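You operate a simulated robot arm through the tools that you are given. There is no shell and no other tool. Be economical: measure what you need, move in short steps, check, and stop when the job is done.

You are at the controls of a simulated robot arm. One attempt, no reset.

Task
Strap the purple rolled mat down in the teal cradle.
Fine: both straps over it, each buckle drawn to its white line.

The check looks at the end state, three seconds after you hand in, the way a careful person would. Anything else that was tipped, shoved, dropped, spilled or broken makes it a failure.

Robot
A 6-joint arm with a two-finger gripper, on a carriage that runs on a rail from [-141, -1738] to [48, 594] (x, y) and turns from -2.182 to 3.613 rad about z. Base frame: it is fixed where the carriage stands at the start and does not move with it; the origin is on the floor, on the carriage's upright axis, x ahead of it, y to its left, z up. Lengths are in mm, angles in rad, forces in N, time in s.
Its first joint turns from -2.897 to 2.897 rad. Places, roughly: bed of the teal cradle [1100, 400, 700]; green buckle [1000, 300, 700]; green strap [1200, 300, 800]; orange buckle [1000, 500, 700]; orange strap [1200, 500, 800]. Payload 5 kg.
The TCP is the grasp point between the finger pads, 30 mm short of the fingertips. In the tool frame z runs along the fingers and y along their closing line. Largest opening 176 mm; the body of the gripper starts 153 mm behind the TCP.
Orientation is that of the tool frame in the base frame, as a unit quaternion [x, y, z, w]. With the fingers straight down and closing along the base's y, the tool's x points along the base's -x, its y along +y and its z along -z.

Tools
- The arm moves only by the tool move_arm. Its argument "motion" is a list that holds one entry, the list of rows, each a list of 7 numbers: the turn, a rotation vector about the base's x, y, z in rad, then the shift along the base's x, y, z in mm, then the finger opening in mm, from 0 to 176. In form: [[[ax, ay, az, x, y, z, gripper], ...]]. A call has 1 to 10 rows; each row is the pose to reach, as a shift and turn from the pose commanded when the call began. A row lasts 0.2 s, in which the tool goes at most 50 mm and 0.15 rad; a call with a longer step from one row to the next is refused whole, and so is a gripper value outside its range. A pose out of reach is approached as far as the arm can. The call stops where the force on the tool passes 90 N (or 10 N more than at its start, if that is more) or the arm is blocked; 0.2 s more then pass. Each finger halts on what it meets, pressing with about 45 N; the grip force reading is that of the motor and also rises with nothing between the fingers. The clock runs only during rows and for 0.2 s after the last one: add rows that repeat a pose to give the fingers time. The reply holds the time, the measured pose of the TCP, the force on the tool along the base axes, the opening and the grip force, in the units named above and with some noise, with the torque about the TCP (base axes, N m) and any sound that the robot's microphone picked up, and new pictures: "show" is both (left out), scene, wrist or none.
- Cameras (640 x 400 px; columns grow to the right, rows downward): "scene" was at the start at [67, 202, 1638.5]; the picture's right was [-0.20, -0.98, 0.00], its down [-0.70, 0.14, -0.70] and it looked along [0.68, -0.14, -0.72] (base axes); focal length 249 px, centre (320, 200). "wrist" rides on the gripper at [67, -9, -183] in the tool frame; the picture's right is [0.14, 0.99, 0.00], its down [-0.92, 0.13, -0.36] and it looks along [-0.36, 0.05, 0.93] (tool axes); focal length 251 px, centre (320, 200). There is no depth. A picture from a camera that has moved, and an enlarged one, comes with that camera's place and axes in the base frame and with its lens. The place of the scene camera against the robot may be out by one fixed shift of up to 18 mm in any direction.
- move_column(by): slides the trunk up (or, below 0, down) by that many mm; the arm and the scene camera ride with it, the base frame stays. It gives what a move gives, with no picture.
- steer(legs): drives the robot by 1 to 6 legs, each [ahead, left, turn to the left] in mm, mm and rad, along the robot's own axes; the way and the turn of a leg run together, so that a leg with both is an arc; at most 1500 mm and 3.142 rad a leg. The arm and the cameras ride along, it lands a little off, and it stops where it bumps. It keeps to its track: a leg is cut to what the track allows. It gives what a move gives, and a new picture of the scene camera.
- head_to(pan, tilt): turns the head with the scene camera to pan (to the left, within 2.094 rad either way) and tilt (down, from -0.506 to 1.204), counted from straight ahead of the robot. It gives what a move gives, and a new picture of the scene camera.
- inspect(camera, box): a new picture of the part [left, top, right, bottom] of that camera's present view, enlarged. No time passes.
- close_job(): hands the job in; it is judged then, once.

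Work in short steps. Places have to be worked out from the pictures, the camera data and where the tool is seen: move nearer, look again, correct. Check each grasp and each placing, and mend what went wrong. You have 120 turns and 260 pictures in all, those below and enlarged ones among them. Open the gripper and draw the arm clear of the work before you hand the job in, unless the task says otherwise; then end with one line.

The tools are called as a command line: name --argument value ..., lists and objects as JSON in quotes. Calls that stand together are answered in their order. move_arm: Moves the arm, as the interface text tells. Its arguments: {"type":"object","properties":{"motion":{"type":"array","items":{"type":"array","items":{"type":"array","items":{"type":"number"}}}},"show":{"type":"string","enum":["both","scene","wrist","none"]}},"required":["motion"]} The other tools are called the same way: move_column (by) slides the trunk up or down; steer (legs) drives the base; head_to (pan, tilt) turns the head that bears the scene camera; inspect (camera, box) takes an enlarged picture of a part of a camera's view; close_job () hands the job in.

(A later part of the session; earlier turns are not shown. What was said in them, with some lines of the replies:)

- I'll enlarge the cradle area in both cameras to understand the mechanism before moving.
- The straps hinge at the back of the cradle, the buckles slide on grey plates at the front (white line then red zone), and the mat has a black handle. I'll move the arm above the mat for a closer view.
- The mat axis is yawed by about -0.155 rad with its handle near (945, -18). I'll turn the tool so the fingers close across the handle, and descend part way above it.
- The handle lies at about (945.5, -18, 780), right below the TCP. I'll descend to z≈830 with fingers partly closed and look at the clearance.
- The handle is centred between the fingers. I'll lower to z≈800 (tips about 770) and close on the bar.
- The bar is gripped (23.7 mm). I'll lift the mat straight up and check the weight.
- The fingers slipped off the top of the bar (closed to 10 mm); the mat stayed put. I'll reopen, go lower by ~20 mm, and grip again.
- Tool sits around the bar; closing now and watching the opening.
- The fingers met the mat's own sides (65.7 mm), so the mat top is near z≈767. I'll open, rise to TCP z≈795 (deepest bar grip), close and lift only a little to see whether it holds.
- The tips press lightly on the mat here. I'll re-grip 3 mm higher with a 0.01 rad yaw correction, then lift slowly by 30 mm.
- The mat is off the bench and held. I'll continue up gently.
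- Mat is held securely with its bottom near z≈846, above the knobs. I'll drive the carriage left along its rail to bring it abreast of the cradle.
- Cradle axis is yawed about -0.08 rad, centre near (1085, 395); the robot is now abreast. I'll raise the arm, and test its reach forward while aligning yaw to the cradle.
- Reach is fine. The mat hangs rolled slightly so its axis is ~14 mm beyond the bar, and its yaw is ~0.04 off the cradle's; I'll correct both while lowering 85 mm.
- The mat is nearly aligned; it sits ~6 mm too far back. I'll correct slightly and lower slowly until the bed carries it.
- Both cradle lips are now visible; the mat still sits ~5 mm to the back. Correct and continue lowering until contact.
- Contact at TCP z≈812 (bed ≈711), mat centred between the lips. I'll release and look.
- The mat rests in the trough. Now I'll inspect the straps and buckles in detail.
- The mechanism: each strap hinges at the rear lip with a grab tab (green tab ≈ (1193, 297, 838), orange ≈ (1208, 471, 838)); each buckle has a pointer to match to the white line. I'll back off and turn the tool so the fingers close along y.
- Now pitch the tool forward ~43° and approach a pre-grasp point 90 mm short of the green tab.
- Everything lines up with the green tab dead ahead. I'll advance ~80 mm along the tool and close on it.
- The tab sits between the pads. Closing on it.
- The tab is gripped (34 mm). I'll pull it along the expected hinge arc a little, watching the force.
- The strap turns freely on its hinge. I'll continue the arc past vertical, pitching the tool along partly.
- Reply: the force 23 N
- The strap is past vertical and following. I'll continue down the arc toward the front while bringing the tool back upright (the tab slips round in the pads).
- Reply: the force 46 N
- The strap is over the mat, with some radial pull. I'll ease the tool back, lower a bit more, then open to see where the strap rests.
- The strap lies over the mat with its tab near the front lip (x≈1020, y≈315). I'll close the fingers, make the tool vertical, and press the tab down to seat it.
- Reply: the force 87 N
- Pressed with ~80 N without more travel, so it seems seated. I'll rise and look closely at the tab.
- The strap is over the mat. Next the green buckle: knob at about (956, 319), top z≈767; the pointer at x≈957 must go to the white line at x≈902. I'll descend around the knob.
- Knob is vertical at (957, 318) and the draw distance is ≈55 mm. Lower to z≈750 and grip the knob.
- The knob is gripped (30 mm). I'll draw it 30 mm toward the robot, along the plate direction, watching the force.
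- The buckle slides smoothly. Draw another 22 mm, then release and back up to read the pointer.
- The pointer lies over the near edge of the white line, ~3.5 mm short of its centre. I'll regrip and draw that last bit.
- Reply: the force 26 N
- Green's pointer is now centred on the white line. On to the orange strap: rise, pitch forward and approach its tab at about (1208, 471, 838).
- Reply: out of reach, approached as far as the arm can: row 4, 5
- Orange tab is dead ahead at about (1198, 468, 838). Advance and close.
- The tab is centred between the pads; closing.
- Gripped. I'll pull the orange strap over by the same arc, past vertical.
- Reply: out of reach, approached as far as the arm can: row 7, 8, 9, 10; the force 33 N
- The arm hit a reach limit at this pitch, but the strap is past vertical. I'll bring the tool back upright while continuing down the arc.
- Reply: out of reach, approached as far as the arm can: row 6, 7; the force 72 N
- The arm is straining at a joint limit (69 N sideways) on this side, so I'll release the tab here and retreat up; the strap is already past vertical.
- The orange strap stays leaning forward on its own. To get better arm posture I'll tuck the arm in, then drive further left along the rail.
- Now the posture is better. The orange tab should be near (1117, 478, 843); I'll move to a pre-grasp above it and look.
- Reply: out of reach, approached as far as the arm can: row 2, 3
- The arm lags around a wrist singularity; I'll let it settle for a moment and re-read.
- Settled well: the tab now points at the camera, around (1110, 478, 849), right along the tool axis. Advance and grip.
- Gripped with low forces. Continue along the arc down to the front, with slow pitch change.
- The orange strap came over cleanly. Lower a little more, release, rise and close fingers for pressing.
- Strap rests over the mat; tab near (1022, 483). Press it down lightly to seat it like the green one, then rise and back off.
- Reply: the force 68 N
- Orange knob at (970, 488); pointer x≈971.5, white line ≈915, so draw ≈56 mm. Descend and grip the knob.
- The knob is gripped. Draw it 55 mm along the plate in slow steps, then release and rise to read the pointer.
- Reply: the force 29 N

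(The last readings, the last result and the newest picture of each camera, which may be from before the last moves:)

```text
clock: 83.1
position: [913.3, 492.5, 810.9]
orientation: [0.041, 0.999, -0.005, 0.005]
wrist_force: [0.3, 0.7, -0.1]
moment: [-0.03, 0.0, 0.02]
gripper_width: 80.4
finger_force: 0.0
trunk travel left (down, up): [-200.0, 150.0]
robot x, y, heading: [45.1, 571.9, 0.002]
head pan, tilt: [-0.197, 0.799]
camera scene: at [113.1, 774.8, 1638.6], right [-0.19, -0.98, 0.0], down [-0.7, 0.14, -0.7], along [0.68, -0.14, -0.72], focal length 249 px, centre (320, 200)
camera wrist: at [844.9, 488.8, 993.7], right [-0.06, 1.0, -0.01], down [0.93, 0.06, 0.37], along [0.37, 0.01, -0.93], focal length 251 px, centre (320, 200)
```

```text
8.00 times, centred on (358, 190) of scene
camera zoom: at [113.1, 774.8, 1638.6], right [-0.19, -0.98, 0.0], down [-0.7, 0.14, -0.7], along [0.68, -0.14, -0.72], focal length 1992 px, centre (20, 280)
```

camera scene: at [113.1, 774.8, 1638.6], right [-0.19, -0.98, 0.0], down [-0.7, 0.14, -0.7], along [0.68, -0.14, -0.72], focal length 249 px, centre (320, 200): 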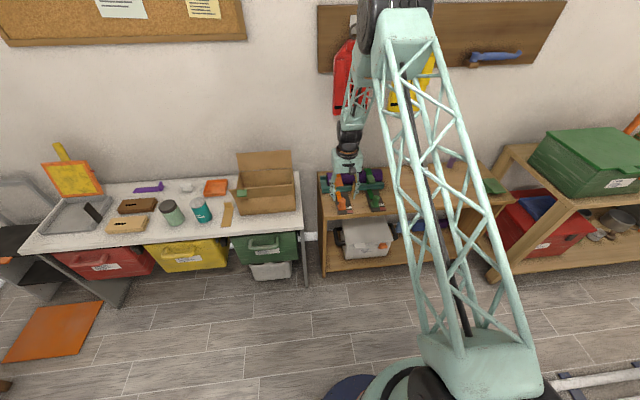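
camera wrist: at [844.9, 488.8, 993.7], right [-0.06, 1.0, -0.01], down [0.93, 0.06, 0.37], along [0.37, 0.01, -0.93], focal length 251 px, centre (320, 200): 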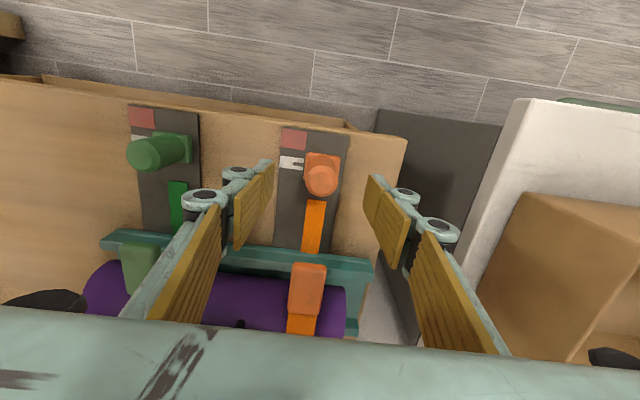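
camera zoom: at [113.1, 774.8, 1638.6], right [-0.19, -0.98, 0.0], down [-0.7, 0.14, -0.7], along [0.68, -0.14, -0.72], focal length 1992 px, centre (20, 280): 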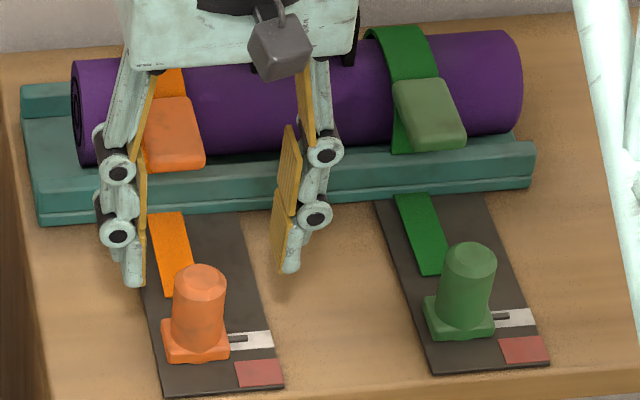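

Both pointers sit centred on their white lines. I'll lift the arm clear and take a final look.

move_arm --motion '[[[0, 0, 0, -10, 0, 40, 80], [0, 0, 0, -30, 0, 80, 80], [0, 0, 0, -60, 0, 120, 80], [0, 0, 0, -90, 20, 155, 80], [0, 0, 0, -120, 45, 180, 80], [0, 0, 0, -120, 45, 180, 80]]]'

inspect --camera "scene" --box '[315, 160, 400, 215]'

inspect --camera "wrist" --box '[120, 60, 440, 340]'

```text
refused: row 4 steps farther than a row can; nothing moved
```

```text
7.27 times, centred on (358, 188) of scene
camera zoom: at [113.1, 774.8, 1638.6], right [-0.19, -0.98, 0.0], down [-0.7, 0.14, -0.7], along [0.68, -0.14, -0.72], focal length 1811 px, centre (47, 291)
```

zoom: 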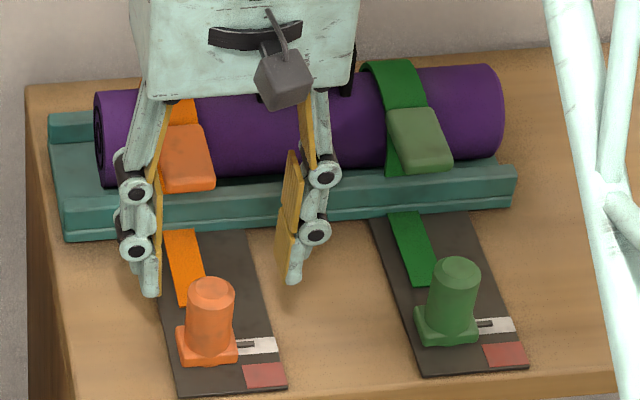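

```text
1.43 times, centred on (280, 200) of wrist
camera zoom: at [844.9, 488.8, 993.7], right [-0.06, 1.0, -0.01], down [0.93, 0.06, 0.37], along [0.37, 0.01, -0.93], focal length 359 px, centre (377, 200)
```

zoom: 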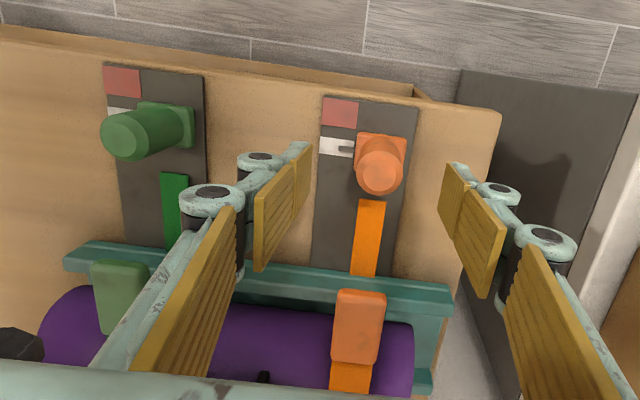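

That step was too long; retry with shorter rows.

move_arm --motion '[[[0, 0, 0, -5, 0, 35, 80], [0, 0, 0, -20, 0, 70, 80], [0, 0, 0, -40, 5, 105, 80], [0, 0, 0, -65, 10, 135, 80], [0, 0, 0, -90, 15, 160, 80], [0, 0, 0, -115, 20, 180, 80], [0, 0, 0, -115, 20, 180, 80]]]'

inspect --camera "scene" --box '[315, 150, 400, 215]'

inspect --camera "wrist" --box '[120, 100, 400, 340]'

```text
clock: 84.7
position: [797.5, 513.8, 991.4]
orientation: [0.04, 0.999, -0.005, 0.004]
wrist_force: [-1.0, 0.3, 1.1]
moment: [-0.02, -0.16, 0.0]
gripper_width: 80.1
finger_force: 0.0
trunk travel left (down, up): [-200.0, 150.0]
robot x, y, heading: [44.3, 570.8, 0.003]
head pan, tilt: [-0.197, 0.799]
camera scene: at [111.9, 774.9, 1638.4], right [-0.19, -0.98, 0.0], down [-0.7, 0.14, -0.7], along [0.68, -0.14, -0.72], focal length 249 px, centre (320, 200)
camera wrist: at [728.9, 510.2, 1174.3], right [-0.06, 1.0, -0.01], down [0.93, 0.06, 0.37], along [0.37, 0.01, -0.93], focal length 251 px, centre (320, 200)
```

scene: 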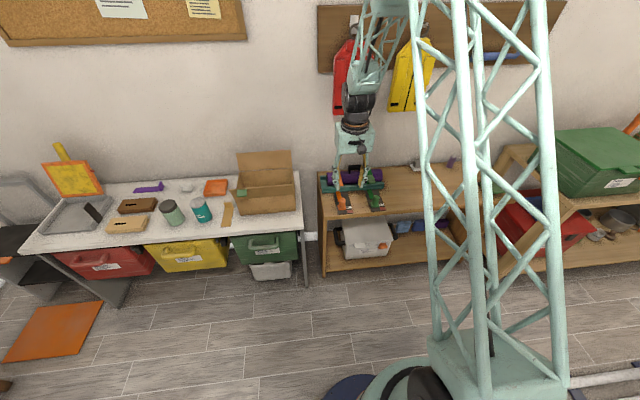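
wrist: 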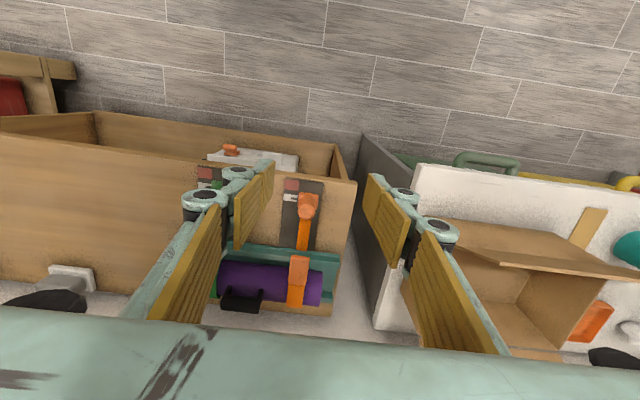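

```text
6.15 times, centred on (358, 182) of scene
camera zoom: at [111.9, 774.9, 1638.4], right [-0.19, -0.98, 0.0], down [-0.7, 0.14, -0.7], along [0.68, -0.14, -0.72], focal length 1533 px, centre (89, 308)
```

zoom: 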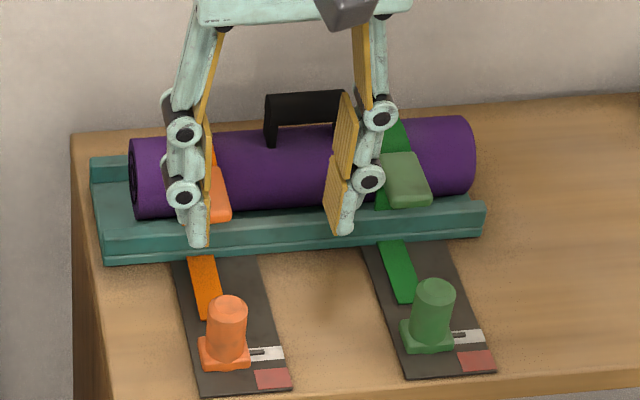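

```text
1.67 times, centred on (260, 220) of wrist
camera zoom: at [728.9, 510.2, 1174.3], right [-0.06, 1.0, -0.01], down [0.93, 0.06, 0.37], along [0.37, 0.01, -0.93], focal length 419 px, centre (420, 167)
```

zoom: 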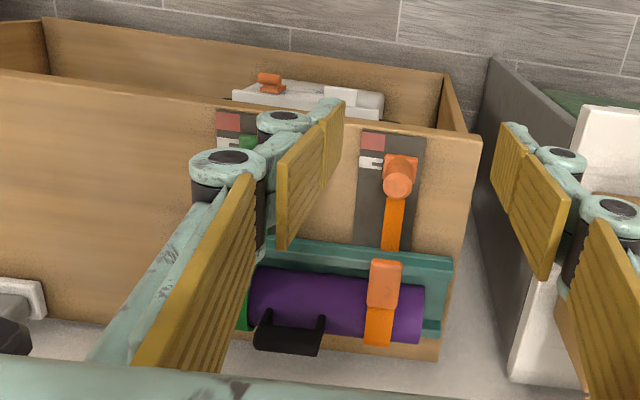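

The mat lies in the cradle, both straps are over it, both pointers are on their white lines, and the arm is clear. Handing in.

close_job

```text
The job is handed in.
```

The purple mat is strapped down in the teal cradle: both straps are over it and each buckle is drawn to its white line.
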